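You operate a simulated robot arm through the tools that you are given. There is no shell and no other tool.

You run a simulated two-armed robot. Do the job below in one go: nothing can be reset, and whatever is moved stays where it is left.

TASK
Clear the seat board and tap both dowels flush.
Fine: the iron block goes on the hull panel; put the mallet back. Set down upright: iron block, mallet.
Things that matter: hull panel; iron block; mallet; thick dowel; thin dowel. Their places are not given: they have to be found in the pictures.

The check looks at the end state, three seconds after you hand in, the way a careful person would. Anything else that was tipped, shoved, dropped, spilled or broken makes it a failure.

THE ROBOT
Two 7-joint arms with two-finger parallel grippers on one trunk that stands fixed in place. Base frame: the origin is at the foot of the trunk, x ahead of it, y to its left, z up. Readings come in mm, degrees, newtons and seconds.
The left shoulder is at [60, 189, 1203], the right one opposite. With the tool pointing down near the work surface each hand reaches from about 100 to 640 mm from the base axis, measured 20 degrees to its own side. Payload 3.43 kg a hand.
Tool frame (each hand has its own): the origin (TCP) lies between the finger pads and is the grasp point; the fingertips stand 30 mm ahead of it; z points along the fingers, y is the line along which they close. Largest opening 94 mm; finger width 28, thickness 10; the body of the gripper, 50 by 96 mm, starts 55 mm behind the TCP.
Orientation is that of the tool frame in the base frame, as a unit quaternion [x, y, z, w]. With the fingers straight down and closing along the base's y, the tool's x points along the base's -x, its y along +y and its z along -z.

THE INTERFACE
- The arms move only by the tool move_arm. It takes "left_targets", "right_targets" or both (then of equal length, played together; a hand with none holds still); each is a list that holds one entry, the list of rows, each a list of 7 numbers: the gripper command, from -1 (shut) to 1 (fully open), values between in proportion, then the shift along the tool's x, y, z in mm, then the turn, a rotation vector about the tool's x, y, z in degrees. In form: [[[claw, x, y, z, rx, ry, rz], ...]]. A call has 1 to 20 rows; each row shifts and turns the commanded pose from where the row before left it, along the tool's axes as they then stand. Rows are played at 5 a second. More than 50 mm and 8.6 degrees between two rows, or a gripper value outside its range, and nothing of the call is played. A pose out of reach is approached as far as the arm can. The call stops where the force on the tool passes 40 N (or 10 N more than at its start, if that is more) or the arm is blocked; 0.2 s more then pass. Each finger travels about 153 mm/s and halts on what it meets, pressing with about 30 N; the grip force reading is that of the motor and also rises with nothing between the fingers. The clock runs only during rows and for 0.2 s after the last one: add rows that do not move to give the fingers time. It gives the time, the measured TCP pose, the force on the tool (base axes), the opening and the grip force at its end, in the units of the frame above (readings bear some noise), with the torque about the TCP (base axes, N m) and any sound that the robot's microphone picked up, and new pictures: "show" is both (left out), scene, wrist or none (wrist: the cameras of the hands that moved).
- Cameras (640 x 400 px; columns grow to the right, rows downward): "scene" is now at [7.5, -8.9, 1737.4]; the picture's right is [-0.15, -0.99, 0.00], its down [-0.85, 0.13, -0.51] and it looks along [0.50, -0.08, -0.86] (base axes); focal length 374 px, centre (320, 200). "left" rides on the left gripper at [76, -14, -103] in its tool frame; the picture's right is [0.18, 0.98, 0.00], its down [-0.75, 0.14, -0.64] and it looks along [-0.63, 0.12, 0.77] (tool axes); focal length 243 px, centre (320, 200). "right" rides on the right gripper at [76, 14, -102] in its tool frame; the picture's right is [-0.18, 0.98, 0.00], its down [-0.75, -0.14, -0.64] and it looks along [-0.63, -0.12, 0.77] (tool axes); focal length 243 px, centre (320, 200).
- slide_trunk(by): slides the trunk up (or, below 0, down) by that many mm; the arms and the scene camera ride with it, the base frame stays. It gives what a move gives, with no picture.
- pan_tilt(pan, tilt): turns the head with the scene camera to pan (to the left, within 86 degrees either way) and tilt (down, from -29 to 69), counted from straight ahead of the robot. It gives what a move gives, and a new picture of the scene camera.
- probe_pixels(camera, pixels): for up to 12 pixels [column, row] of the newest picture of that camera ("zoom" is the newest enlarged one), the place [x, y, z] in the base frame of the surface seen there, good to about 3 mm. It takes no simulated time.
- enlarge(camera, box): a new picture of the part [left, top, right, bottom] of that camera's present view, enlarged. It takes no simulated time.
- finish_job(): hands the job in; it is judged then, once.

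Open the grippers and draw the arms clear of the work before you hand the job in, unless the task says otherwise.

The tools are called after "Request:" as name(argument=value, ...) on one line, values as JSON. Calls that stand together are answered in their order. move_arm: Moves the arms, as the interface text tells. Its arguments: {"type":"object","properties":{"left_targets":{"type":"array"},"right_targets":{"type":"array"},"show":{"type":"string","enum":["both","scene","wrist","none"]}},"required":[]} The other tools are called the same way: slide_trunk (by) moves the trunk up or down; pan_tilt (pan, tilt) turns the head that bears the scene camera; probe_pixels (camera, pixels) gives the place of the surface under pixels of a picture; enlarge (camera, box) takes an enlarged picture of a part of a camera's view; finish_job () hands the job in.

At the start:

```text
t: 0.0
left_position: [342.4, 68.3, 1194.7]
left_ee_rot: [0.0, 1.0, 0.0, 0.0]
left_force: [0.4, -0.7, 0.5]
left_ft_torque: [0.01, -0.05, -0.01]
left_finger_gap: 94.1
left_grasp_force: 0.2
right_position: [340.5, -233.9, 1184.1]
right_ee_rot: [-0.001, 1.0, 0.001, 0.0]
right_force: [-0.3, -0.1, -0.8]
right_ft_torque: [-0.02, -0.01, 0.01]
right_finger_gap: 94.1
right_grasp_force: 0.0
trunk travel left (down, up): [-875.0, 115.0]
head pan, tilt (commanded): [-8.7, 59.4]
```

scene: 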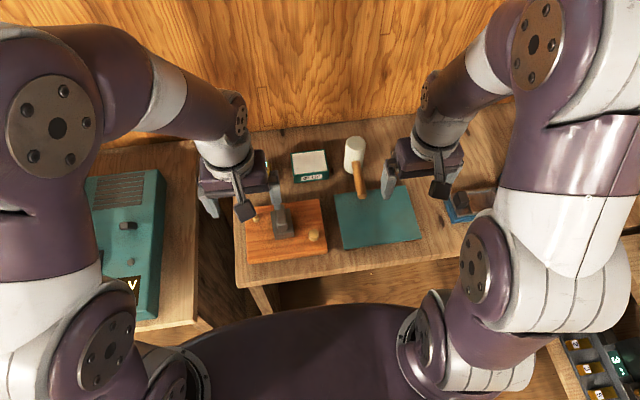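
right: 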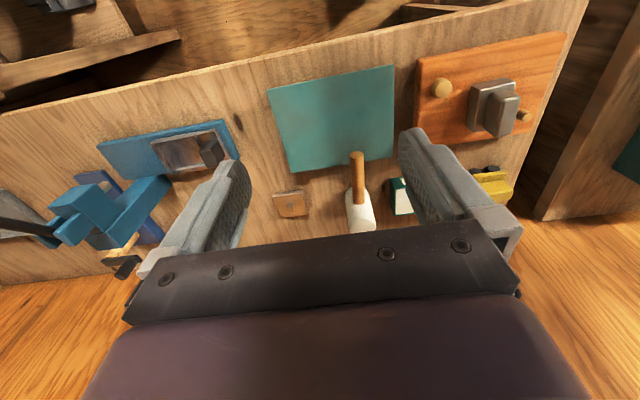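
left: 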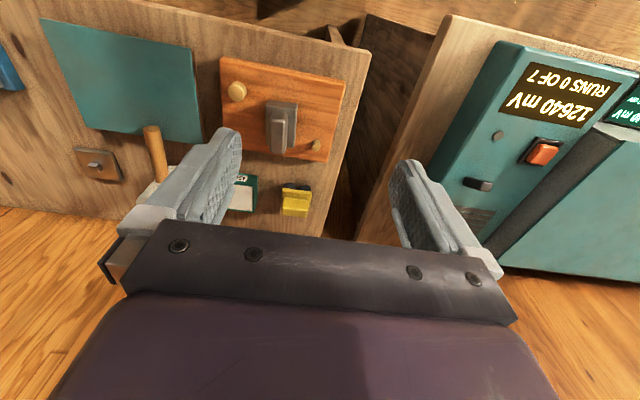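

The scene shows an orange seat board around (285,230) with an iron block and two dowels, a teal panel at (378,216), and a mallet at (356,165). I'll enlarge the workbench area to identify each thing.

Request:
enlarge(camera="scene", box=[220, 120, 440, 290])

Request:
enlarge(camera="right", box=[240, 20, 600, 250])

Request:
enlarge(camera="left", box=[20, 10, 400, 250])

```text
2.35 times, centred on (330, 205) of scene
```

zoom: 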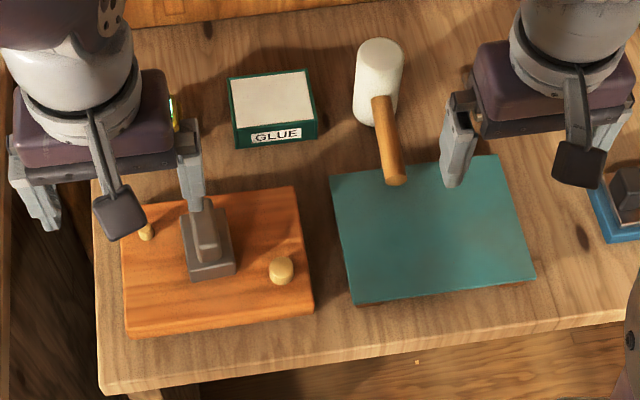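

```text
1.74 times, centred on (420, 135) of right
```

zoom: 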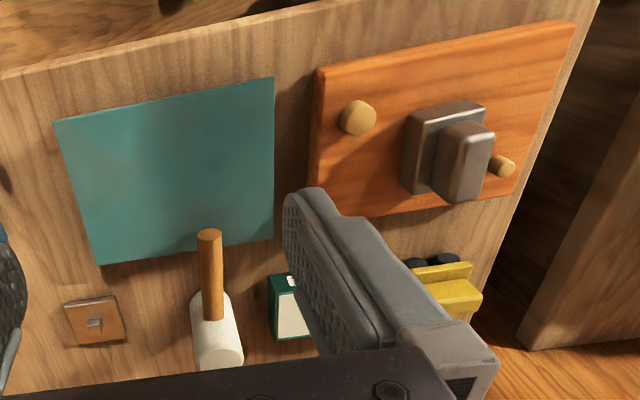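

```text
1.67 times, centred on (210, 130) of left
```

zoom: 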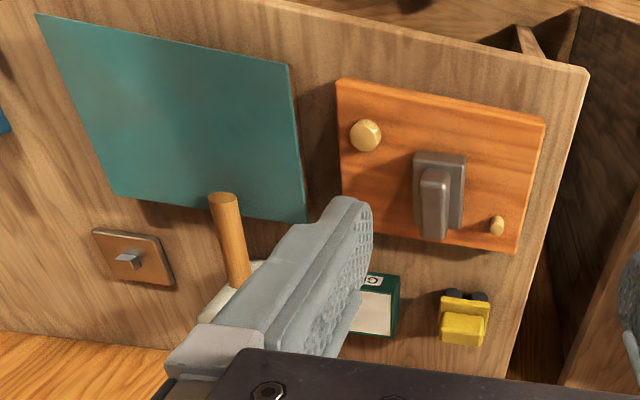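

I'll probe the main items in the current pictures to get the table height and positions.

Request:
probe_pixels(camera="scene", pixels=[[260, 272], [330, 270], [250, 225], [283, 218], [313, 236], [378, 216], [345, 243], [355, 150], [358, 185], [311, 160], [470, 205], [340, 190]])

Request:
probe_pixels(camera="right", pixels=[[441, 88], [502, 115], [480, 105], [524, 116], [300, 110], [345, 110], [285, 165], [357, 155], [360, 215], [291, 204], [428, 60], [540, 60]])

Request:
probe_pixels(camera="left", pixels=[[237, 91], [280, 130], [272, 115], [314, 145], [120, 80], [152, 133], [240, 195], [297, 200], [97, 163], [230, 150], [45, 20], [190, 50]])

```text
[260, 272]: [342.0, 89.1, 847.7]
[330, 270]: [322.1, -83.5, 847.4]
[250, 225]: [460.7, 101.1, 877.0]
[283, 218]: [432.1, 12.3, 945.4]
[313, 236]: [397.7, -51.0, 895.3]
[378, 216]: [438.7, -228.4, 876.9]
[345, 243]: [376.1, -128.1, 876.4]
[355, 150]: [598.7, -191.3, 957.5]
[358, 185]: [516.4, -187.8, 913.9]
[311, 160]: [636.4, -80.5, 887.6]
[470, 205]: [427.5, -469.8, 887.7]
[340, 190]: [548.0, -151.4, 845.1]
```

```text
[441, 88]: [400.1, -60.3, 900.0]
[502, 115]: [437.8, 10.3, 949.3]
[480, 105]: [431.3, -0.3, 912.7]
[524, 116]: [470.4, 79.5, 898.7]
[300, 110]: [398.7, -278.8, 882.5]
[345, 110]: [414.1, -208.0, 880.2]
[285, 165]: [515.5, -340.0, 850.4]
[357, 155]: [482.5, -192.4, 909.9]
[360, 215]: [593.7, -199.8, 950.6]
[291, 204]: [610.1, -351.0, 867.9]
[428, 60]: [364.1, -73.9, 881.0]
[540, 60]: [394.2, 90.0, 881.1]
```

```text
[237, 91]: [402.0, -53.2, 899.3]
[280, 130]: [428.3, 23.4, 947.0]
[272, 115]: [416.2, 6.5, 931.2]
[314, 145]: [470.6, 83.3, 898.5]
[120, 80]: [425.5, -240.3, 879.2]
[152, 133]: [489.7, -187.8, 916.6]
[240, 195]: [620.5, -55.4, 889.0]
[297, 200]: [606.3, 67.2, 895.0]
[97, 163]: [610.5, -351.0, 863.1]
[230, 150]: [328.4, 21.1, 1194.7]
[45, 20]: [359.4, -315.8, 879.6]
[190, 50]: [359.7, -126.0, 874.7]
```

The table is at z≈846, the board top at ≈879, and the dowel tops at ≈899 (thick near (401,-55), thin near (470,82)). The iron block is near (430,12) and the mallet head near (597,-196). I'll pan the head right to look for other candidates for the hull panel.

Request:
pan_tilt(pan=-45, tilt=50)

```text
t: 1.0
left_position: [342.9, 67.7, 1195.1]
left_ee_rot: [0.0, 1.0, 0.0, 0.0]
left_force: [-0.3, 0.4, 0.1]
left_ft_torque: [-0.01, 0.0, -0.01]
left_finger_gap: 93.7
left_grasp_force: 0.1
right_position: [340.9, -233.3, 1185.5]
right_ee_rot: [0.001, 1.0, 0.0, 0.0]
right_force: [-1.1, 0.5, -0.5]
right_ft_torque: [-0.02, -0.02, 0.0]
right_finger_gap: 93.8
right_grasp_force: 0.1
trunk travel left (down, up): [-875.0, 115.0]
head pan, tilt (commanded): [-45.0, 50.0]
```

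scene: 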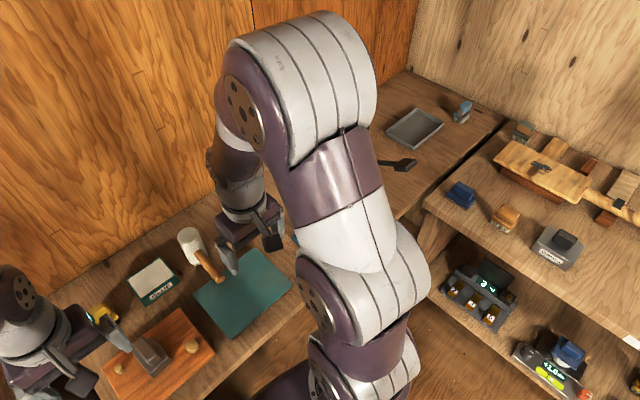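

The right side holds a guitar, chargers and other workshop items, and nothing else there looks like a panel. I'll enlarge the right wrist view of the teal plate and its edges, and the blue item on the far right.

Request:
enlarge(camera="right", box=[60, 60, 420, 285])

Request:
enlarge(camera="scene", box=[80, 210, 320, 360])

```text
1.78 times, centred on (240, 172) of right
```

zoom: 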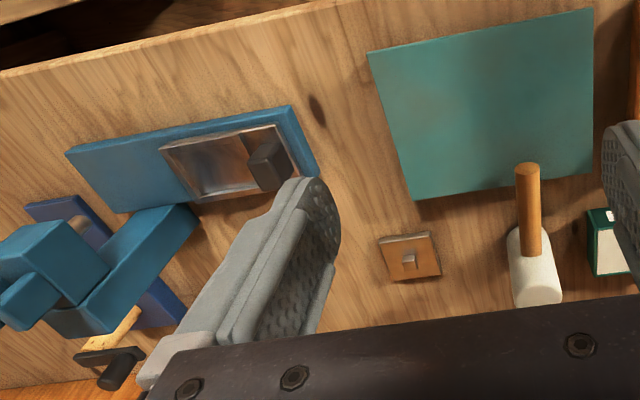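

```text
2.67 times, centred on (200, 285) of scene
```

zoom: 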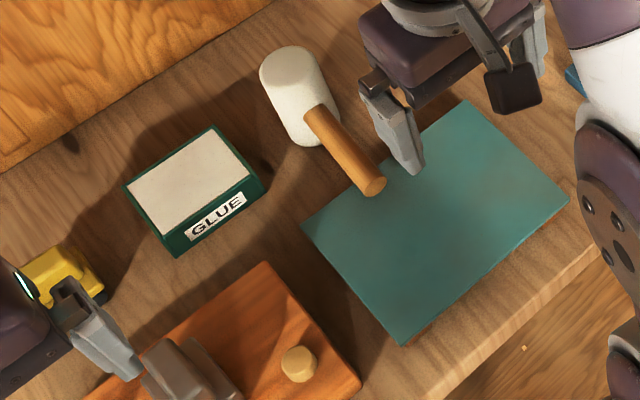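

The teal plate appears to stand about 30 mm above the bench on something, so I'll bring both hands back and lower them so the wrist cameras can look at the panel and the board from closer and flatter.

Request:
move_arm(left_targets=[[[1, 40, 0, 0, 0, 0, 0], [1, 40, 0, 40, 0, 0, 0], [1, 20, 0, 45, 0, 0, 0], [1, 0, 0, 45, 0, 0, 0], [1, 0, 0, 45, 0, 0, 0], [1, 0, 0, 25, 0, 0, 0], [1, 0, 0, 0, 0, 0, 0]]], right_targets=[[[1, 40, 0, 0, 0, 0, 0], [1, 40, 0, 40, 0, 0, 0], [1, 20, 0, 45, 0, 0, 0], [1, 0, 0, 45, 0, 0, 0], [1, 0, 0, 45, 0, 0, 0], [1, 0, 0, 25, 0, 0, 0], [1, 0, 0, 0, 0, 0, 0]]], show="both")

```text
refused: row 2 steps farther than a row can; nothing moved
```

Row 2 was longer than 50 mm in total, so I'll split the steps into smaller ones.

Request:
move_arm(left_targets=[[[1, 45, 0, 0, 0, 0, 0], [1, 35, 0, 30, 0, 0, 0], [1, 20, 0, 40, 0, 0, 0], [1, 0, 0, 45, 0, 0, 0], [1, 0, 0, 45, 0, 0, 0], [1, 0, 0, 40, 0, 0, 0], [1, 0, 0, 0, 0, 0, 0]]], right_targets=[[[1, 45, 0, 0, 0, 0, 0], [1, 35, 0, 30, 0, 0, 0], [1, 20, 0, 40, 0, 0, 0], [1, 0, 0, 45, 0, 0, 0], [1, 0, 0, 45, 0, 0, 0], [1, 0, 0, 40, 0, 0, 0], [1, 0, 0, 0, 0, 0, 0]]], show="both")

Request:
pan_tilt(pan=-8.7, tilt=55)

```text
t: 2.0
left_position: [243.7, 67.2, 1104.2]
left_ee_rot: [0.0, 1.0, 0.0, -0.001]
left_force: [-0.2, -0.3, 0.7]
left_ft_torque: [-0.03, 0.03, 0.0]
left_finger_gap: 94.0
left_grasp_force: 0.0
right_position: [240.8, -233.0, 1099.0]
right_ee_rot: [-0.001, 1.0, 0.003, -0.011]
right_force: [2.7, -11.7, 142.2]
right_ft_torque: [3.22, 12.19, 1.0]
right_finger_gap: 94.0
right_grasp_force: 0.1
trunk travel left (down, up): [-875.0, 115.0]
head pan, tilt (commanded): [-45.0, 50.0]
stopped in row 4 (right hand): the force on the tool passed its limit at 340 N (the readings are from after the stop); the commanded pose is now the measured one
```

scene: 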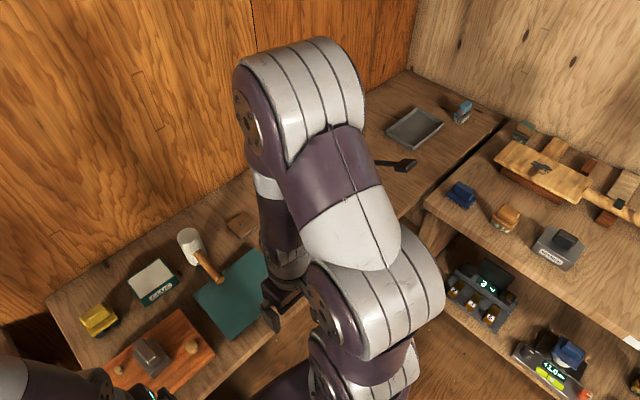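
right: 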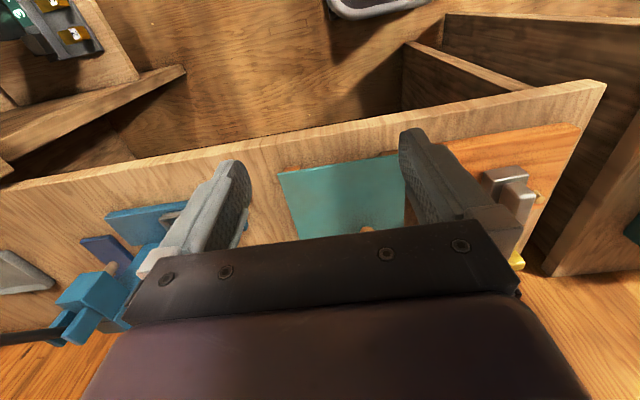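
left: 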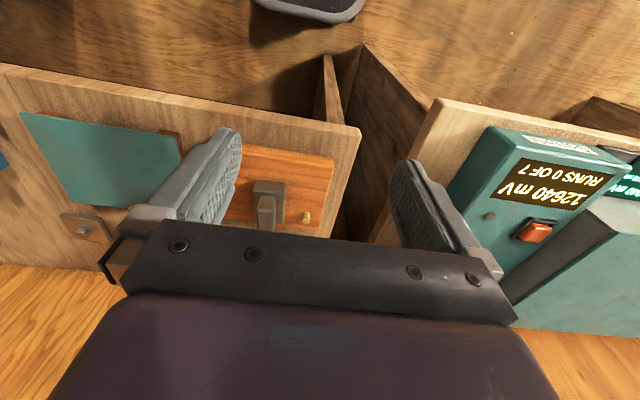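

```text
t: 3.0
left_position: [242.6, 68.9, 1104.8]
left_ee_rot: [-0.001, 1.0, 0.0, 0.0]
left_force: [0.3, -0.5, -0.3]
left_ft_torque: [0.0, -0.04, 0.0]
left_finger_gap: 94.0
left_grasp_force: 0.0
right_position: [240.0, -234.1, 1099.9]
right_ee_rot: [0.0, 1.0, 0.002, -0.012]
right_force: [13.9, -34.5, 184.0]
right_ft_torque: [6.0, 16.85, 2.65]
right_finger_gap: 94.1
right_grasp_force: 0.0
trunk travel left (down, up): [-875.0, 115.0]
head pan, tilt (commanded): [-8.7, 55.0]
```

scene: 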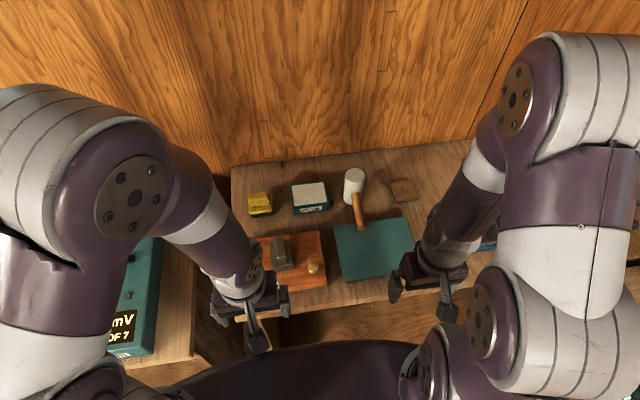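

The right hand met something at (240,-233,1099), probably its own arm or trunk when drawn in too close, and it is still loaded with about 180 N. I'll back it out forward and up.

Request:
move_arm(right_targets=[[[1, 0, 0, -20, 0, 0, 0], [1, -20, 0, -20, 0, 0, 0], [1, -40, 0, 0, 0, 0, 0], [1, -40, 0, 0, 0, 0, 0], [1, 0, 0, 0, 0, 0, 0]]], show="both")

```text
t: 4.2
left_position: [239.6, 68.2, 1104.3]
left_ee_rot: [0.0, 1.0, 0.0, 0.0]
left_force: [0.3, 0.3, 0.6]
left_ft_torque: [-0.02, -0.03, -0.02]
left_finger_gap: 93.9
left_grasp_force: 0.0
right_position: [339.2, -234.6, 1138.5]
right_ee_rot: [0.001, 1.0, 0.003, -0.007]
right_force: [0.1, -0.2, 0.1]
right_ft_torque: [0.0, 0.0, 0.03]
right_finger_gap: 94.0
right_grasp_force: 0.0
trunk travel left (down, up): [-875.0, 115.0]
head pan, tilt (commanded): [-8.7, 55.0]
```

scene: 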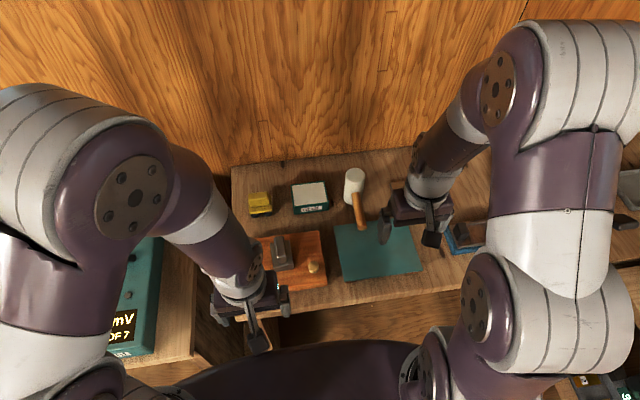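
right: 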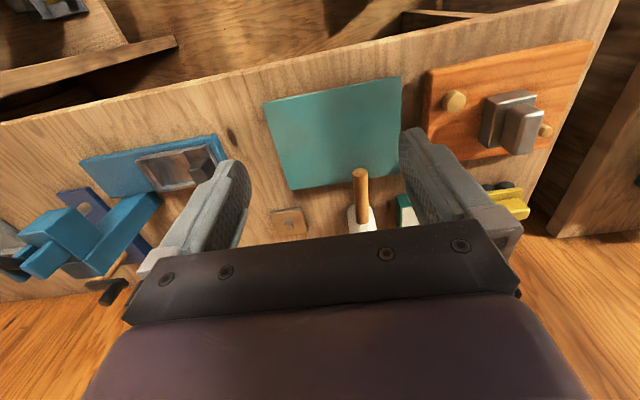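

The force is gone. I'll look closely at the panel and the bench items in the current pictures.

Request:
enlarge(camera="right", box=[240, 40, 620, 250])

Request:
enlarge(camera="left", box=[0, 60, 360, 260])

Request:
enlarge(camera="scene", box=[240, 160, 440, 300])

```text
1.68 times, centred on (430, 145) of right
```

zoom: 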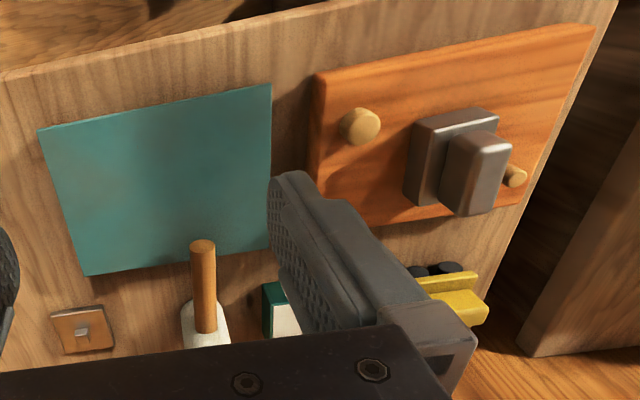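

```text
1.78 times, centred on (180, 160) of left
```

zoom: 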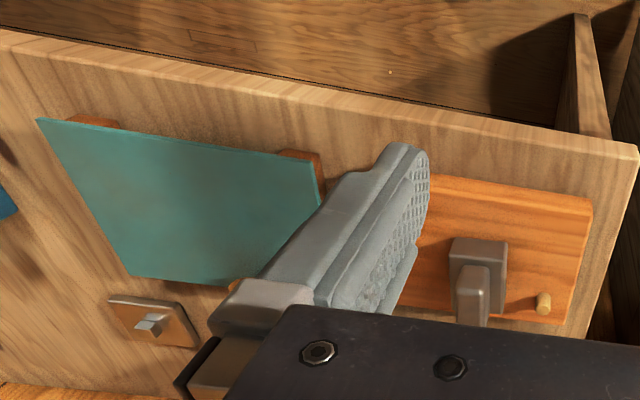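

```text
2.86 times, centred on (340, 230) of scene
```

zoom: 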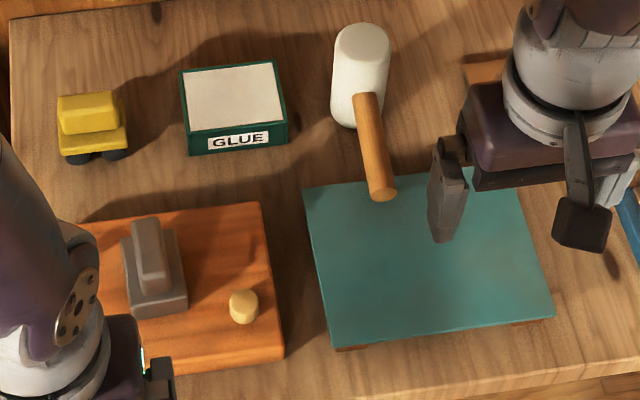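

The teal panel is a thin sheet lying on two wooden battens that run along x at its left and right ends. The iron block has a wide base and a narrower upper knob. I'll move the left arm up and to the left so it doesn't block the view or the right arm.

Request:
move_arm(left_targets=[[[1, 0, 0, -45, 0, 0, 0], [1, 0, 0, -45, 0, 0, 0], [1, 0, 40, -20, 0, 0, 0], [1, 0, 45, 0, 0, 0, 0], [1, 0, 45, 0, 0, 0, 0], [1, 0, 45, 0, 0, 0, 0], [1, 0, 0, 0, 0, 0, 0]]], show="both")

```text
t: 5.8
left_position: [240.4, 240.7, 1213.9]
left_ee_rot: [0.0, 1.0, 0.0, 0.0]
left_force: [0.4, -0.1, 0.7]
left_ft_torque: [0.03, 0.03, 0.02]
left_finger_gap: 94.0
left_grasp_force: 0.0
right_position: [340.3, -235.3, 1137.2]
right_ee_rot: [0.0, 1.0, 0.002, -0.009]
right_force: [-0.4, -1.2, -1.1]
right_ft_torque: [-0.01, 0.02, -0.01]
right_finger_gap: 93.9
right_grasp_force: 0.1
trunk travel left (down, up): [-875.0, 115.0]
head pan, tilt (commanded): [-8.7, 55.0]
```

scene: 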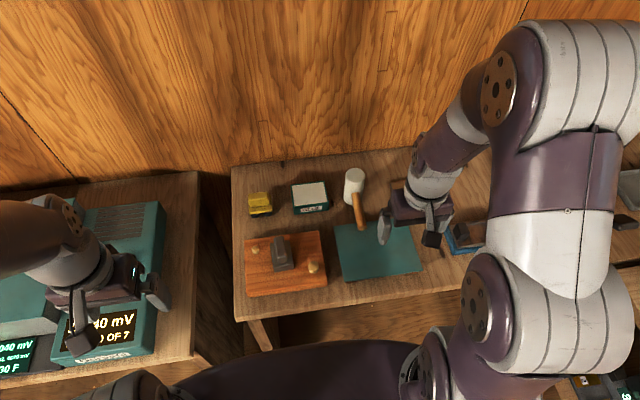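
left: 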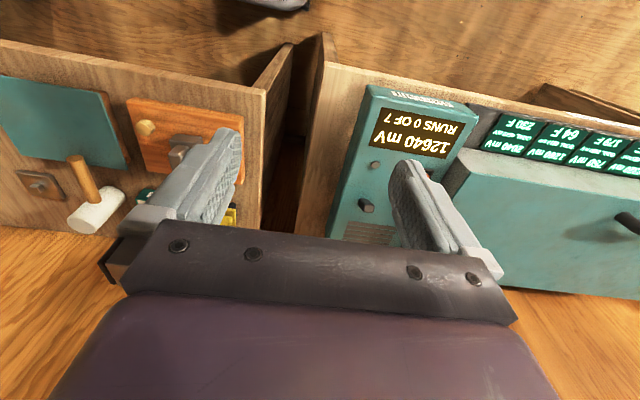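

The board is now in clear view. I'll enlarge the seat board and probe the block's edges on that picture.

Request:
enlarge(camera="scene", box=[240, 222, 336, 302])

```text
5.00 times, centred on (288, 262) of scene
```

zoom: 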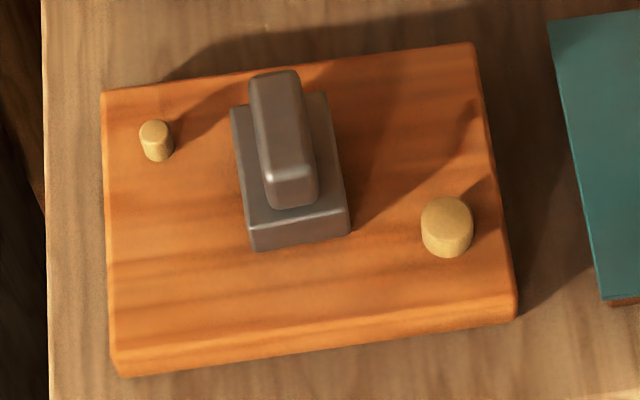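

I'll probe the corners of the knob, the base, the board and the dowels on this zoomed picture.

Request:
probe_pixels(camera="zoom", pixels=[[256, 82], [294, 76], [264, 176], [310, 170], [284, 120], [240, 120], [322, 105], [258, 222], [340, 210], [345, 230], [255, 245], [290, 195]])

Request:
probe_pixels(camera="zoom", pixels=[[155, 128], [142, 128], [168, 130], [446, 212], [426, 212], [468, 214], [446, 200], [446, 226], [108, 96], [466, 50], [120, 350], [508, 300]])

```text
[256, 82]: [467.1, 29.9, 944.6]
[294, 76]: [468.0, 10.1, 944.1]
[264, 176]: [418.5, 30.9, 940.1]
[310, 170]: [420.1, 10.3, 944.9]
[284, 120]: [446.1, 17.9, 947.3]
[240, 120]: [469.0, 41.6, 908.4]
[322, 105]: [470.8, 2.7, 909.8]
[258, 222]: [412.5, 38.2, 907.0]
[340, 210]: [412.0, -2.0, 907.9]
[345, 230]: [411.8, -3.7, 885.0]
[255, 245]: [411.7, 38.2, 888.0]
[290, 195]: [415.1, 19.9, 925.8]
```

```text
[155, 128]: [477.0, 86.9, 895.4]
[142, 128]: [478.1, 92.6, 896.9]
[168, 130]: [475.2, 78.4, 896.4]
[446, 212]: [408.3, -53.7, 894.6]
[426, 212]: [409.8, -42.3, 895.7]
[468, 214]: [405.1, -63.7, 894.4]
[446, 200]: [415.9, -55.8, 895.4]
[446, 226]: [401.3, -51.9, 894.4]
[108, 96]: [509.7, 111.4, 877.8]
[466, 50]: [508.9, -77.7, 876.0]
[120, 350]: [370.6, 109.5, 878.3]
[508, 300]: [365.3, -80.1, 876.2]
```

The block's knob spans about x 416–470, y 10–31, with its top at z≈945, and the base top is at 908. I'll bring the right hand above it, correcting the small 1° tilt, and then look with the wrist camera.

Request:
move_arm(right_targets=[[[1, -17, 42, 0, 0.25, -1.1, 0], [1, -17, 42, 0, 0, 0, 0], [1, -17, 42, 0, 0, 0, 0], [1, -17, 43, 0, 0, 0, 0], [1, -17, 43, 0, 0, 0, 0], [1, -17, 43, 0, 0, 0, 0], [1, 0, 0, 40, 0, 0, 0], [1, 0, 0, 40, 0, 0, 0], [1, 0, 0, 0, 0, 0, 0], [1, 0, 0, 0, 0, 0, 0]]], show="both")

```text
t: 8.0
left_position: [241.1, 241.5, 1215.1]
left_ee_rot: [0.0, 1.0, 0.0, 0.0]
left_force: [-0.6, 0.1, 0.5]
left_ft_torque: [0.0, -0.01, 0.0]
left_finger_gap: 94.0
left_grasp_force: 0.1
right_position: [443.8, 22.1, 1057.4]
right_ee_rot: [0.0, 1.0, 0.0, 0.001]
right_force: [0.4, 0.1, -0.6]
right_ft_torque: [0.01, -0.03, -0.01]
right_finger_gap: 94.0
right_grasp_force: 0.1
trunk travel left (down, up): [-875.0, 115.0]
head pan, tilt (commanded): [-8.7, 55.0]
```

scene: 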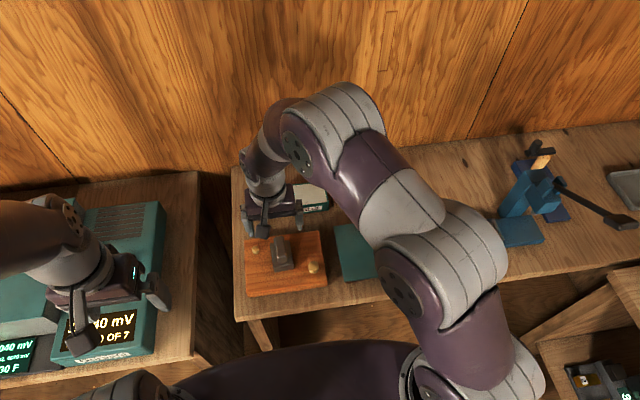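
right: 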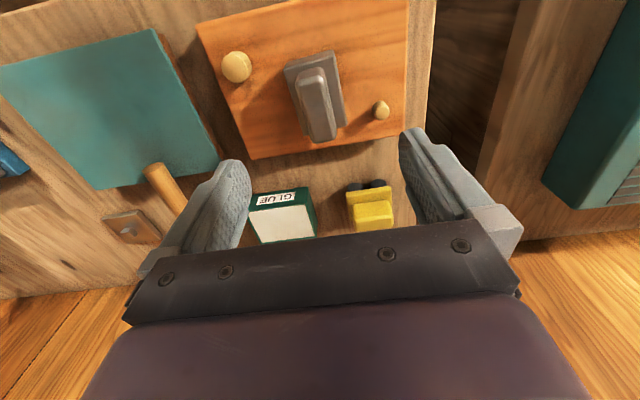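

The block is visible in the right wrist view at about (318,95). I'll zoom in there and probe it to cross-check its position.

Request:
enlarge(camera="right", box=[200, 20, 420, 160])

Request:
probe_pixels(camera="right", pixels=[[302, 75], [322, 70], [314, 138], [334, 136], [290, 70], [330, 57], [306, 112], [344, 108], [235, 66], [382, 110], [318, 100]])

```text
2.86 times, centred on (310, 90) of right
```

zoom: 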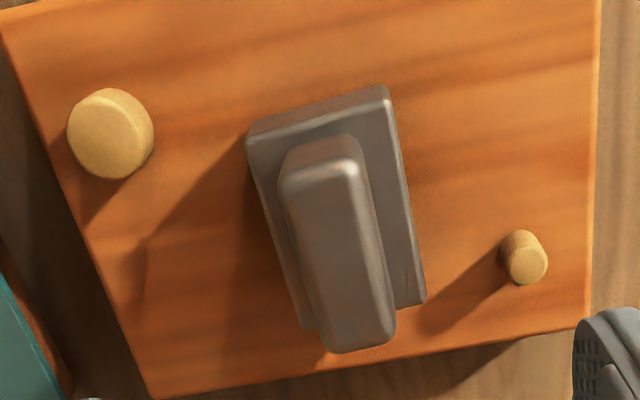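

```text
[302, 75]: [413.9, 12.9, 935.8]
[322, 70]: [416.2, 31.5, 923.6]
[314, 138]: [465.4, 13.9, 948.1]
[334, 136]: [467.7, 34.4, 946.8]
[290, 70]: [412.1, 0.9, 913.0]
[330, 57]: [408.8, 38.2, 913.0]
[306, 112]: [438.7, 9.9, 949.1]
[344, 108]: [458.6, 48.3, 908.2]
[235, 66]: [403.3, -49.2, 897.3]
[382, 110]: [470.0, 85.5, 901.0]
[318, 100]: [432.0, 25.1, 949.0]
```

Cross-checked: the knob centre is about (441,21.5), yawed about +4°, with its top at ≈947 and the base top at ≈910. I'll turn the hand by −4° about tool z and descend until the fingertips are just above the base, at TCP z≈945.

Request:
move_arm(right_targets=[[[1, 2, 0, 10, 0, 0, -4], [1, 0, 0, 35, 0, 0, 0], [1, 0, 0, 35, 0, 0, 0], [1, 0, 0, 20, 0, 0, 0], [1, 0, 0, 12, 0, 0, 0], [1, 0, 0, 0, 0, 0, 0], [1, 0, 0, 0, 0, 0, 0]]], show="both")

```text
t: 9.6
left_position: [240.9, 241.4, 1214.8]
left_ee_rot: [0.0, 1.0, 0.0, -0.001]
left_force: [-0.2, 0.3, 0.4]
left_ft_torque: [-0.01, 0.0, 0.0]
left_finger_gap: 93.8
left_grasp_force: 0.1
right_position: [441.0, 21.7, 944.9]
right_ee_rot: [-0.034, 0.999, 0.0, 0.001]
right_force: [-0.2, -0.6, 0.5]
right_ft_torque: [-0.01, 0.02, 0.03]
right_finger_gap: 94.0
right_grasp_force: 0.1
trunk travel left (down, up): [-875.0, 115.0]
head pan, tilt (commanded): [-8.7, 55.0]
```

scene: 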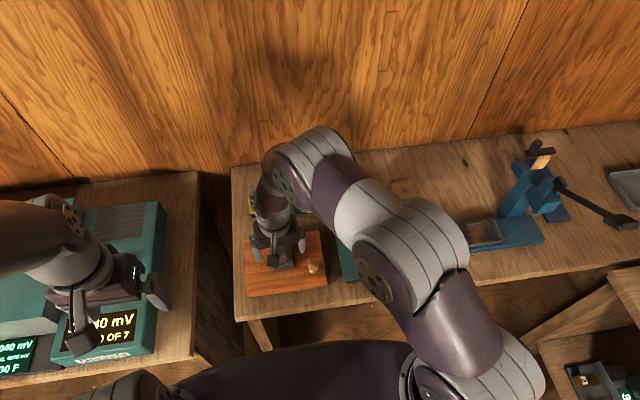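
right: 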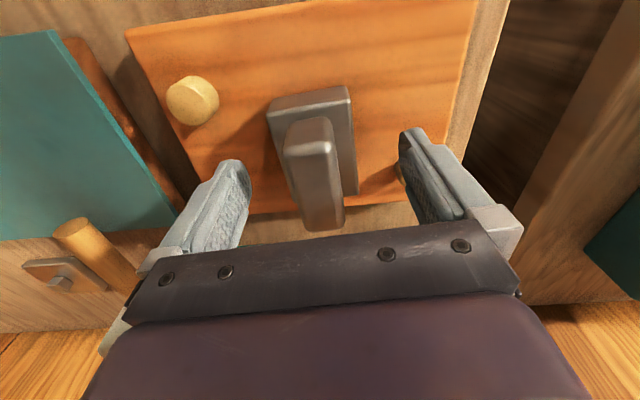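

The fingers straddle the knob (about (315,170) in the wrist view, with the fingertips at (240,170) and (410,140)). I'll close the gripper on it.

Request:
move_arm(right_targets=[[[0.0, 0, 0, 0, 0, 0, 0], [-0.4, 0, 0, 0, 0, 0, 0], [-1, 0, 0, 0, 0, 0, 0], [-1, 0, 0, 0, 0, 0, 0], [-1, 0, 0, 0, 0, 0, 0]]], show="wrist")

```text
t: 10.8
left_position: [241.0, 241.5, 1214.6]
left_ee_rot: [-0.001, 1.0, 0.0, 0.001]
left_force: [0.4, 0.3, 0.2]
left_ft_torque: [-0.01, 0.0, 0.01]
left_finger_gap: 94.0
left_grasp_force: 0.0
right_position: [440.8, 21.1, 944.3]
right_ee_rot: [-0.034, 0.999, 0.001, 0.002]
right_force: [1.6, -1.9, 3.3]
right_ft_torque: [-0.03, 0.02, 0.0]
right_finger_gap: 30.1
right_grasp_force: 30.2
trunk travel left (down, up): [-875.0, 115.0]
head pan, tilt (commanded): [-8.7, 55.0]
```

right: 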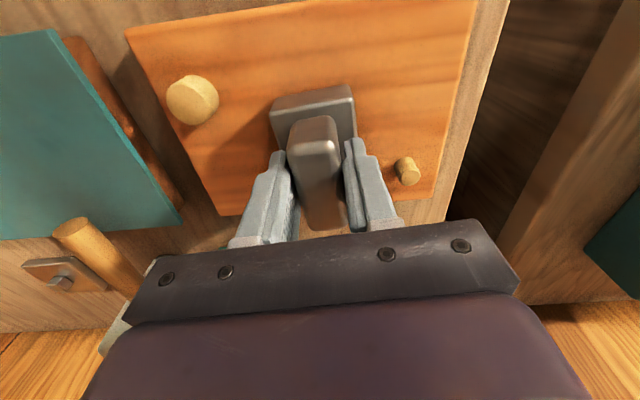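

The grip is holding at a 30 mm gap with 30 N. I'll lift slowly by 20 mm and check the load.

Request:
move_arm(right_targets=[[[-1, 0, 0, -3, 0, 0, 0], [-1, 0, 0, -5, 0, 0, 0], [-1, 0, 0, -6, 0, 0, 0], [-1, 0, 0, -6, 0, 0, 0], [-1, 0, 0, 0, 0, 0, 0], [-1, 0, 0, 0, 0, 0, 0]]], show="wrist")

```text
t: 12.2
left_position: [242.2, 241.0, 1214.9]
left_ee_rot: [-0.001, 1.0, 0.0, -0.001]
left_force: [-0.5, 0.1, -0.6]
left_ft_torque: [-0.01, 0.04, 0.0]
left_finger_gap: 94.1
left_grasp_force: 0.0
right_position: [441.7, 21.8, 964.2]
right_ee_rot: [-0.034, 0.999, 0.0, 0.002]
right_force: [0.0, 0.0, -4.7]
right_ft_torque: [0.01, 0.0, 0.0]
right_finger_gap: 30.3
right_grasp_force: 29.7
trunk travel left (down, up): [-875.0, 115.0]
head pan, tilt (commanded): [-8.7, 55.0]
```

right: 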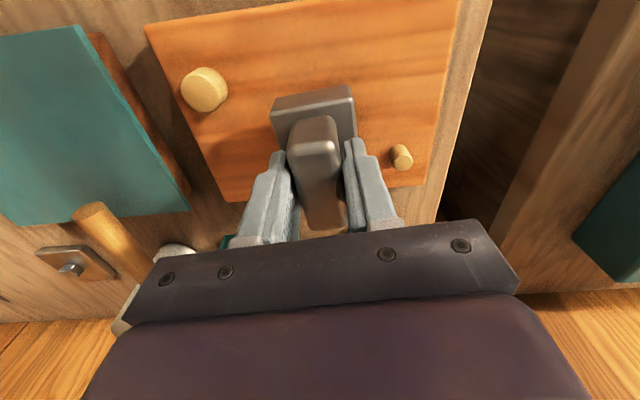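

The block is off the board (load about 4.7 N, torque near zero, grip steady). I'll raise it well above the dowels, straighten the yaw and carry it to above the panel near (425,-245).

Request:
move_arm(right_targets=[[[-1, 0, 0, -30, 0, 0, 0], [-1, 0, 0, -30, 0, 0, 4], [-1, 0, 0, 0, 0, 0, 0], [-1, 2, -33, 0, 0, 0, 0], [-1, 3, -40, 0, 0, 0, 0], [-1, 3, -40, 0, 0, 0, 0], [-1, 3, -40, 0, 0, 0, 0], [-1, 3, -40, 0, 0, 0, 0], [-1, 2, -40, 0, 0, 0, 0], [-1, 0, -33, 0, 0, 0, 0], [-1, 0, 0, 0, 0, 0, 0], [-1, 0, 0, 0, 0, 0, 0]]], show="both")

```text
t: 14.8
left_position: [242.1, 240.7, 1213.9]
left_ee_rot: [0.0, 1.0, 0.0, 0.0]
left_force: [-0.1, -0.1, 0.6]
left_ft_torque: [0.01, 0.02, 0.0]
left_finger_gap: 93.9
left_grasp_force: 0.1
right_position: [425.8, -244.3, 1023.7]
right_ee_rot: [0.001, 1.0, 0.0, 0.002]
right_force: [0.0, -0.5, -4.5]
right_ft_torque: [-0.02, -0.02, -0.01]
right_finger_gap: 30.2
right_grasp_force: 30.3
trunk travel left (down, up): [-875.0, 115.0]
head pan, tilt (commanded): [-8.7, 55.0]
```

scene: 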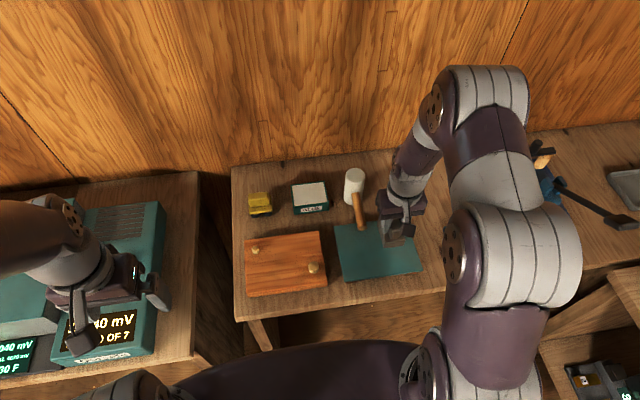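
right: 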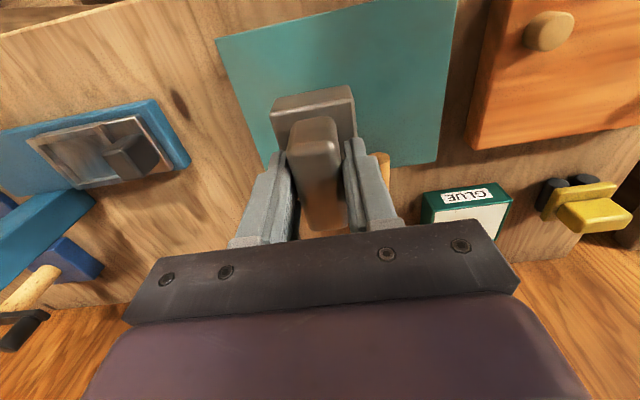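

The block hangs over the panel. I'll zoom the scene view and probe the panel's corners and the mallet handle before setting it down.

Request:
enlarge(camera="scene", box=[320, 160, 448, 290])

Request:
probe_pixels(camera="scene", pixels=[[336, 226], [346, 279], [420, 269], [410, 226], [362, 228], [357, 210], [353, 180], [372, 226], [345, 250], [385, 270], [395, 262]])

Request:
probe_pixels(camera="right", pixels=[[222, 42], [250, 130], [452, 8], [438, 155], [385, 160], [420, 165], [400, 100], [540, 30]])

```text
3.08 times, centred on (384, 225) of scene
```

zoom: 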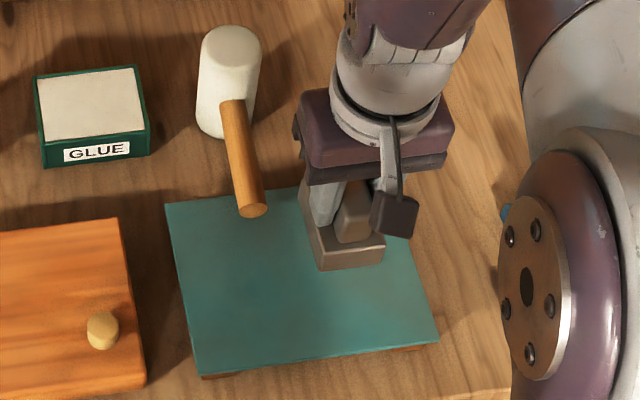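

```text
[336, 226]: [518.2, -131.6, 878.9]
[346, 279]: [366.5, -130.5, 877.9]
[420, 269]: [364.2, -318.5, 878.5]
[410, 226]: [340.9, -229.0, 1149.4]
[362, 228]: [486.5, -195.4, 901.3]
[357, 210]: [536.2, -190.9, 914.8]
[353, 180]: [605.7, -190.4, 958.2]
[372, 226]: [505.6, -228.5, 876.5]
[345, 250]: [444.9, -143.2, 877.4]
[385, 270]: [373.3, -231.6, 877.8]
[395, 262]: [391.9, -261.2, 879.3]
```

```text
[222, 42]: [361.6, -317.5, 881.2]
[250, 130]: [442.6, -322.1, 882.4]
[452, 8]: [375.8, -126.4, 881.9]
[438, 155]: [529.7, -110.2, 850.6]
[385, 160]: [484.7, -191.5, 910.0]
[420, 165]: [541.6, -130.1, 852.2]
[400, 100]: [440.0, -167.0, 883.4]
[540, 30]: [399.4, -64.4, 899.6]
```

The panel spans x 362–520, y −320..−128 at about the same height as the board, so the block should touch at TCP z≈945. I'll descend to about 951, then creep.

Request:
move_arm(right_targets=[[[-1, 0, 0, 25, 0, 0, 0], [-1, 0, 0, 25, 0, 0, 0], [-1, 0, 0, 15, 0, 0, 0], [-1, 0, 0, 7, 0, 0, 0], [-1, 0, 0, 0, 0, 0, 0], [-1, 0, 0, 0, 0, 0, 0]]], show="wrist")

```text
t: 16.2
left_position: [239.7, 242.1, 1215.0]
left_ee_rot: [0.0, 1.0, 0.0, 0.0]
left_force: [0.3, -0.1, -0.2]
left_ft_torque: [0.0, 0.0, -0.01]
left_finger_gap: 93.7
left_grasp_force: 0.1
right_position: [424.7, -243.5, 952.1]
right_ee_rot: [0.001, 1.0, 0.0, 0.001]
right_force: [1.1, 0.6, -4.4]
right_ft_torque: [0.0, 0.01, -0.01]
right_finger_gap: 30.2
right_grasp_force: 30.0
trunk travel left (down, up): [-875.0, 115.0]
head pan, tilt (commanded): [-8.7, 55.0]
```

right: 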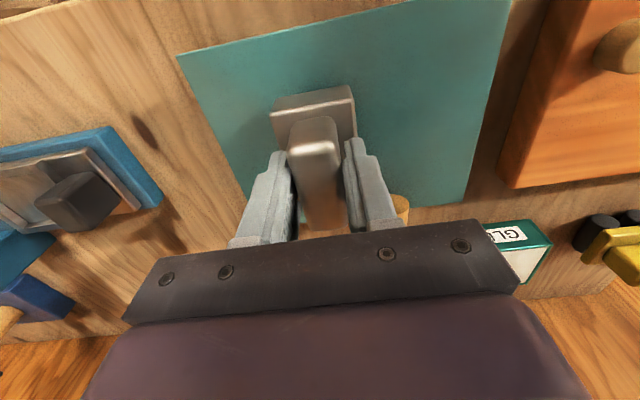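

I'm still carrying the full weight at z 952. I'll creep down a few mm and watch for the load to come off.

Request:
move_arm(right_targets=[[[-1, 0, 0, 2, 0, 0, 0], [-1, 0, 0, 2, 0, 0, 0], [-1, 0, 0, 1, 0, 0, 0], [-1, 0, 0, 0, 0, 0, 0]]], show="none")

```text
t: 17.2
left_position: [240.9, 241.1, 1212.9]
left_ee_rot: [0.001, 1.0, -0.001, 0.0]
left_force: [-0.1, 0.6, -0.4]
left_ft_torque: [0.0, -0.02, 0.0]
left_finger_gap: 93.6
left_grasp_force: 0.0
right_position: [426.0, -244.7, 948.0]
right_ee_rot: [0.001, 1.0, 0.0, 0.001]
right_force: [1.2, -0.3, -4.6]
right_ft_torque: [-0.01, 0.02, -0.02]
right_finger_gap: 30.1
right_grasp_force: 30.0
trunk travel left (down, up): [-875.0, 115.0]
head pan, tilt (commanded): [-8.7, 55.0]
```

No contact yet at 948, with the load still −4.6 N. I'll continue down 1 mm at a time.

Request:
move_arm(right_targets=[[[-1, 0, 0, 1, 0, 0, 0], [-1, 0, 0, 1, 0, 0, 0], [-1, 0, 0, 0, 0, 0, 0]]], show="none")

```text
t: 18.0
left_position: [241.6, 241.1, 1214.9]
left_ee_rot: [0.0, 1.0, 0.0, 0.0]
left_force: [0.1, -0.2, 0.1]
left_ft_torque: [-0.02, -0.03, -0.05]
left_finger_gap: 94.1
left_grasp_force: 0.1
right_position: [425.4, -244.2, 946.7]
right_ee_rot: [0.001, 1.0, 0.0, 0.0]
right_force: [0.4, 1.0, -3.8]
right_ft_torque: [0.0, 0.02, -0.02]
right_finger_gap: 30.1
right_grasp_force: 30.3
trunk travel left (down, up): [-875.0, 115.0]
head pan, tilt (commanded): [-8.7, 55.0]
```

The load is still −3.8 N, so there's no firm contact yet. I'll go down two more single-mm steps.

Request:
move_arm(right_targets=[[[-1, 0, 0, 1, 0, 0, 0], [-1, 0, 0, 0, 0, 0, 0], [-1, 0, 0, 0, 0, 0, 0]]], show="none")

```text
t: 18.8
left_position: [240.9, 240.8, 1213.9]
left_ee_rot: [0.0, 1.0, 0.0, -0.001]
left_force: [0.5, 0.9, -0.7]
left_ft_torque: [-0.01, 0.0, 0.03]
left_finger_gap: 93.8
left_grasp_force: 0.2
right_position: [425.5, -244.8, 944.6]
right_ee_rot: [0.001, 1.0, -0.001, 0.001]
right_force: [-0.4, 0.0, -4.8]
right_ft_torque: [0.01, 0.0, 0.0]
right_finger_gap: 30.2
right_grasp_force: 30.2
trunk travel left (down, up): [-875.0, 115.0]
head pan, tilt (commanded): [-8.7, 55.0]
```

There's still no contact at about 945. I'll keep going down in 1 mm steps.

Request:
move_arm(right_targets=[[[-1, 0, 0, 1, 0, 0, 0], [-1, 0, 0, 0, 0, 0, 0]]], show="none")

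Request:
move_arm(right_targets=[[[-1, 0, 0, 1, 0, 0, 0], [-1, 0, 0, 0, 0, 0, 0]]], show="wrist")

```text
t: 19.4
left_position: [241.1, 240.3, 1214.6]
left_ee_rot: [0.0, 1.0, 0.0, -0.001]
left_force: [-0.1, 0.1, -0.3]
left_ft_torque: [-0.01, -0.01, 0.01]
left_finger_gap: 93.7
left_grasp_force: 0.1
right_position: [424.9, -244.0, 943.3]
right_ee_rot: [0.001, 1.0, -0.001, 0.002]
right_force: [-0.9, -2.4, 8.4]
right_ft_torque: [0.03, 0.49, 0.03]
right_finger_gap: 30.1
right_grasp_force: 29.8
trunk travel left (down, up): [-875.0, 115.0]
head pan, tilt (commanded): [-8.7, 55.0]
```

```text
t: 20.0
left_position: [238.8, 241.4, 1214.0]
left_ee_rot: [0.0, 1.0, 0.0, 0.001]
left_force: [-0.5, -1.0, 1.1]
left_ft_torque: [0.0, -0.01, 0.0]
left_finger_gap: 93.8
left_grasp_force: 0.1
right_position: [424.8, -245.1, 944.4]
right_ee_rot: [0.002, 1.0, 0.0, 0.004]
right_force: [-0.1, -7.9, 23.9]
right_ft_torque: [-0.04, 0.3, 0.06]
right_finger_gap: 30.0
right_grasp_force: 29.9
trunk travel left (down, up): [-875.0, 115.0]
head pan, tilt (commanded): [-8.7, 55.0]
```

right: 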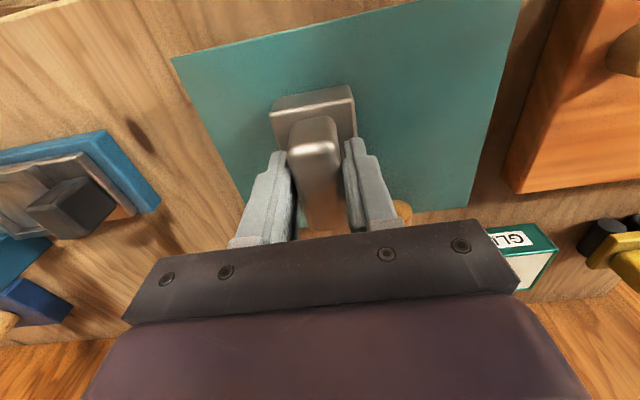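

The block is seated, now pressing at 24 N. I'll relieve the pressure by about 1.3 mm and then open the fingers partway.

Request:
move_arm(right_targets=[[[-1, 0, 0, -1.3, 0, 0, 0], [-1, 0, 0, 0, 0, 0, 0]]], show="none")

```text
t: 20.6
left_position: [240.9, 241.8, 1214.2]
left_ee_rot: [0.0, 1.0, 0.0, 0.0]
left_force: [0.0, 0.0, 0.7]
left_ft_torque: [0.04, 0.03, -0.01]
left_finger_gap: 94.1
left_grasp_force: 0.0
right_position: [424.3, -245.3, 944.8]
right_ee_rot: [0.0, 1.0, 0.0, 0.001]
right_force: [3.2, -4.7, 11.6]
right_ft_torque: [-0.05, -0.73, -0.18]
right_finger_gap: 30.3
right_grasp_force: 29.7
trunk travel left (down, up): [-875.0, 115.0]
head pan, tilt (commanded): [-8.7, 55.0]
```

There's still 12 N of pressing, so I'll ease up 0.6 mm more and then open to about 60 mm.

Request:
move_arm(right_targets=[[[-1, 0, 0, -0.6, 0, 0, 0], [-0.3, 0, 0, 0, 0, 0, 0], [-0.1, 0, 0, 0, 0, 0, 0], [0.3, 0, 0, 0, 0, 0, 0], [0.3, 0, 0, 0, 0, 0, 0]]], show="wrist")

```text
t: 21.8
left_position: [240.6, 241.6, 1214.2]
left_ee_rot: [0.0, 1.0, 0.001, 0.0]
left_force: [0.2, 0.0, 0.0]
left_ft_torque: [-0.01, 0.0, 0.0]
left_finger_gap: 94.0
left_grasp_force: 0.1
right_position: [425.6, -244.5, 943.9]
right_ee_rot: [0.001, 1.0, 0.001, 0.001]
right_force: [-0.1, -0.2, -0.3]
right_ft_torque: [-0.02, 0.0, 0.01]
right_finger_gap: 60.9
right_grasp_force: 0.0
trunk travel left (down, up): [-875.0, 115.0]
head pan, tilt (commanded): [-8.7, 55.0]
```

right: 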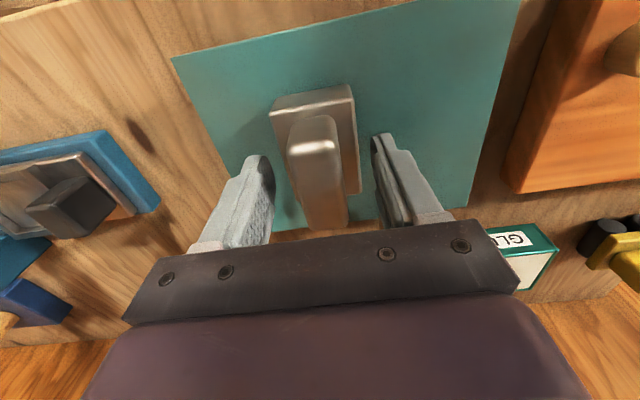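

The block stands free and upright on the panel. I'll lift the hand straight up and then look at the mallet.

Request:
move_arm(right_targets=[[[0.3, 0, 0, -15, 0, 0, 0], [0.3, 0, 0, -30, 0, 0, 0], [0.3, 0, 0, -40, 0, 0, 0], [0.3, 0, 0, -40, 0, 0, 0], [1, 0, 0, 0, 0, 0, 0], [1, 0, 0, 0, 0, 0, 0]]], show="both")

```text
t: 23.2
left_position: [240.6, 240.6, 1213.9]
left_ee_rot: [0.0, 1.0, 0.0, 0.0]
left_force: [0.7, 0.1, -0.4]
left_ft_torque: [0.0, 0.0, -0.02]
left_finger_gap: 93.8
left_grasp_force: 0.0
right_position: [423.3, -243.3, 1070.4]
right_ee_rot: [0.001, 1.0, 0.0, 0.001]
right_force: [0.2, -0.1, 0.3]
right_ft_torque: [-0.01, 0.0, -0.02]
right_finger_gap: 93.7
right_grasp_force: 0.0
trunk travel left (down, up): [-875.0, 115.0]
head pan, tilt (commanded): [-8.7, 55.0]
```

scene: 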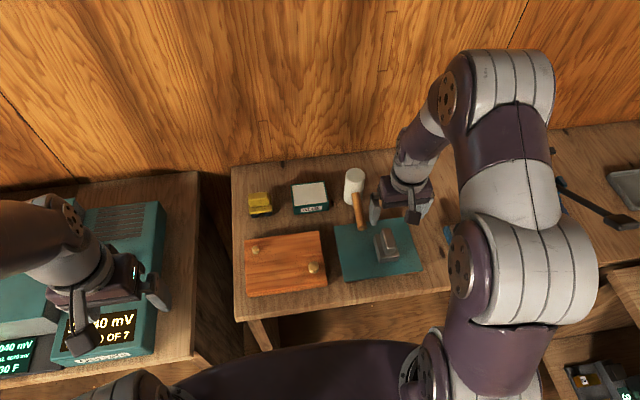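
right: 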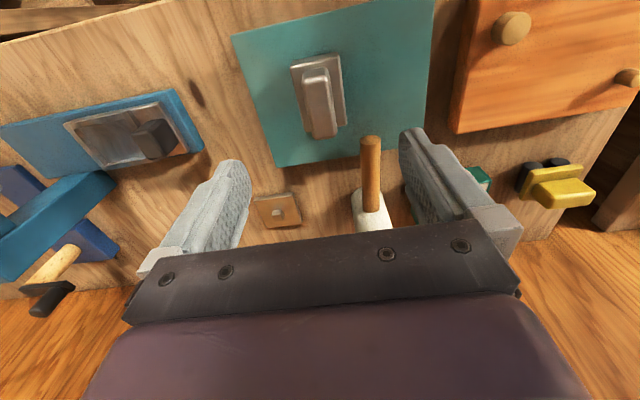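

The block stands centred on the panel. I'll zoom in on the mallet and on the dowels, and probe them.

Request:
enlarge(camera="scene", box=[325, 160, 395, 240])

Request:
probe_pixels(camera="zoom", pixels=[[320, 60], [285, 60], [335, 50], [320, 40], [280, 160], [340, 110], [320, 180], [330, 150], [330, 210], [335, 260], [340, 320], [345, 335]])

```text
5.00 times, centred on (360, 200) of scene
```

zoom: 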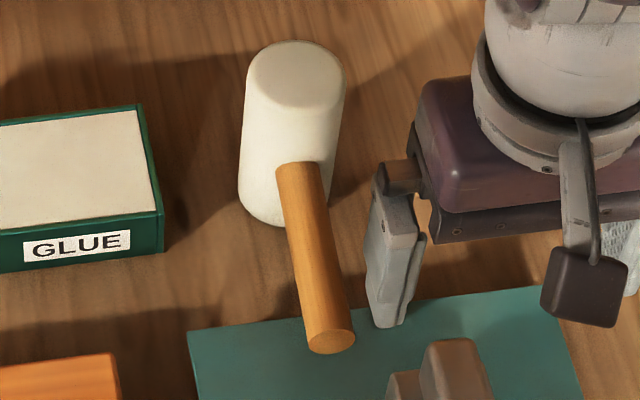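

```text
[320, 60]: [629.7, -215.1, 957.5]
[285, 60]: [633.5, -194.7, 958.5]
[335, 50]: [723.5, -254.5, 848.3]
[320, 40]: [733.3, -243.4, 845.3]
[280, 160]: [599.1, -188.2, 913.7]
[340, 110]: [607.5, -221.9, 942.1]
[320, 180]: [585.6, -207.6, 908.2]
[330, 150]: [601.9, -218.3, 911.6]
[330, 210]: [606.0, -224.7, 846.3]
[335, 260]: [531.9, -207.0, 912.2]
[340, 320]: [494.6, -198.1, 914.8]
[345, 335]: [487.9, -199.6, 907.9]
```

I'll probe the rim of the mallet head and the crest of the handle more precisely on the same zoom.

Request:
probe_pixels(camera="zoom", pixels=[[297, 75], [256, 78], [337, 76], [297, 100], [297, 50], [300, 170], [308, 215], [290, 215], [326, 215], [322, 290], [304, 290], [341, 290]])

Request:
probe_pixels(camera="right", pixels=[[370, 140], [370, 155], [371, 180], [372, 205], [363, 180], [380, 180], [375, 220], [360, 222], [385, 215], [357, 200], [390, 220]])

```text
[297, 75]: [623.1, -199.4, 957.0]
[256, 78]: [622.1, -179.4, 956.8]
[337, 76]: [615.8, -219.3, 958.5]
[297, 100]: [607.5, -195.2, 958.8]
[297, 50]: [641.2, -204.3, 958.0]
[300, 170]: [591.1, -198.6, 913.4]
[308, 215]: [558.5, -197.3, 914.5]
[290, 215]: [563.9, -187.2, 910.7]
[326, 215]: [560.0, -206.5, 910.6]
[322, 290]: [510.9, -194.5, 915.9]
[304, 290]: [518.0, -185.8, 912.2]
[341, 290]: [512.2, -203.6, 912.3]
```

```text
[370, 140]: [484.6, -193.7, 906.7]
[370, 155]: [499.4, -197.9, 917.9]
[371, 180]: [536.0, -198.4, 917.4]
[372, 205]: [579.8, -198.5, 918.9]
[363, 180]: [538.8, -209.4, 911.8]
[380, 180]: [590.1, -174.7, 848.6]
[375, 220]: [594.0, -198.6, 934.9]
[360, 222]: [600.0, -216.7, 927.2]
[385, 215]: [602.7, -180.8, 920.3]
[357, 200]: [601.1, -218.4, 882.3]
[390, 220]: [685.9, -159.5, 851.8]
```

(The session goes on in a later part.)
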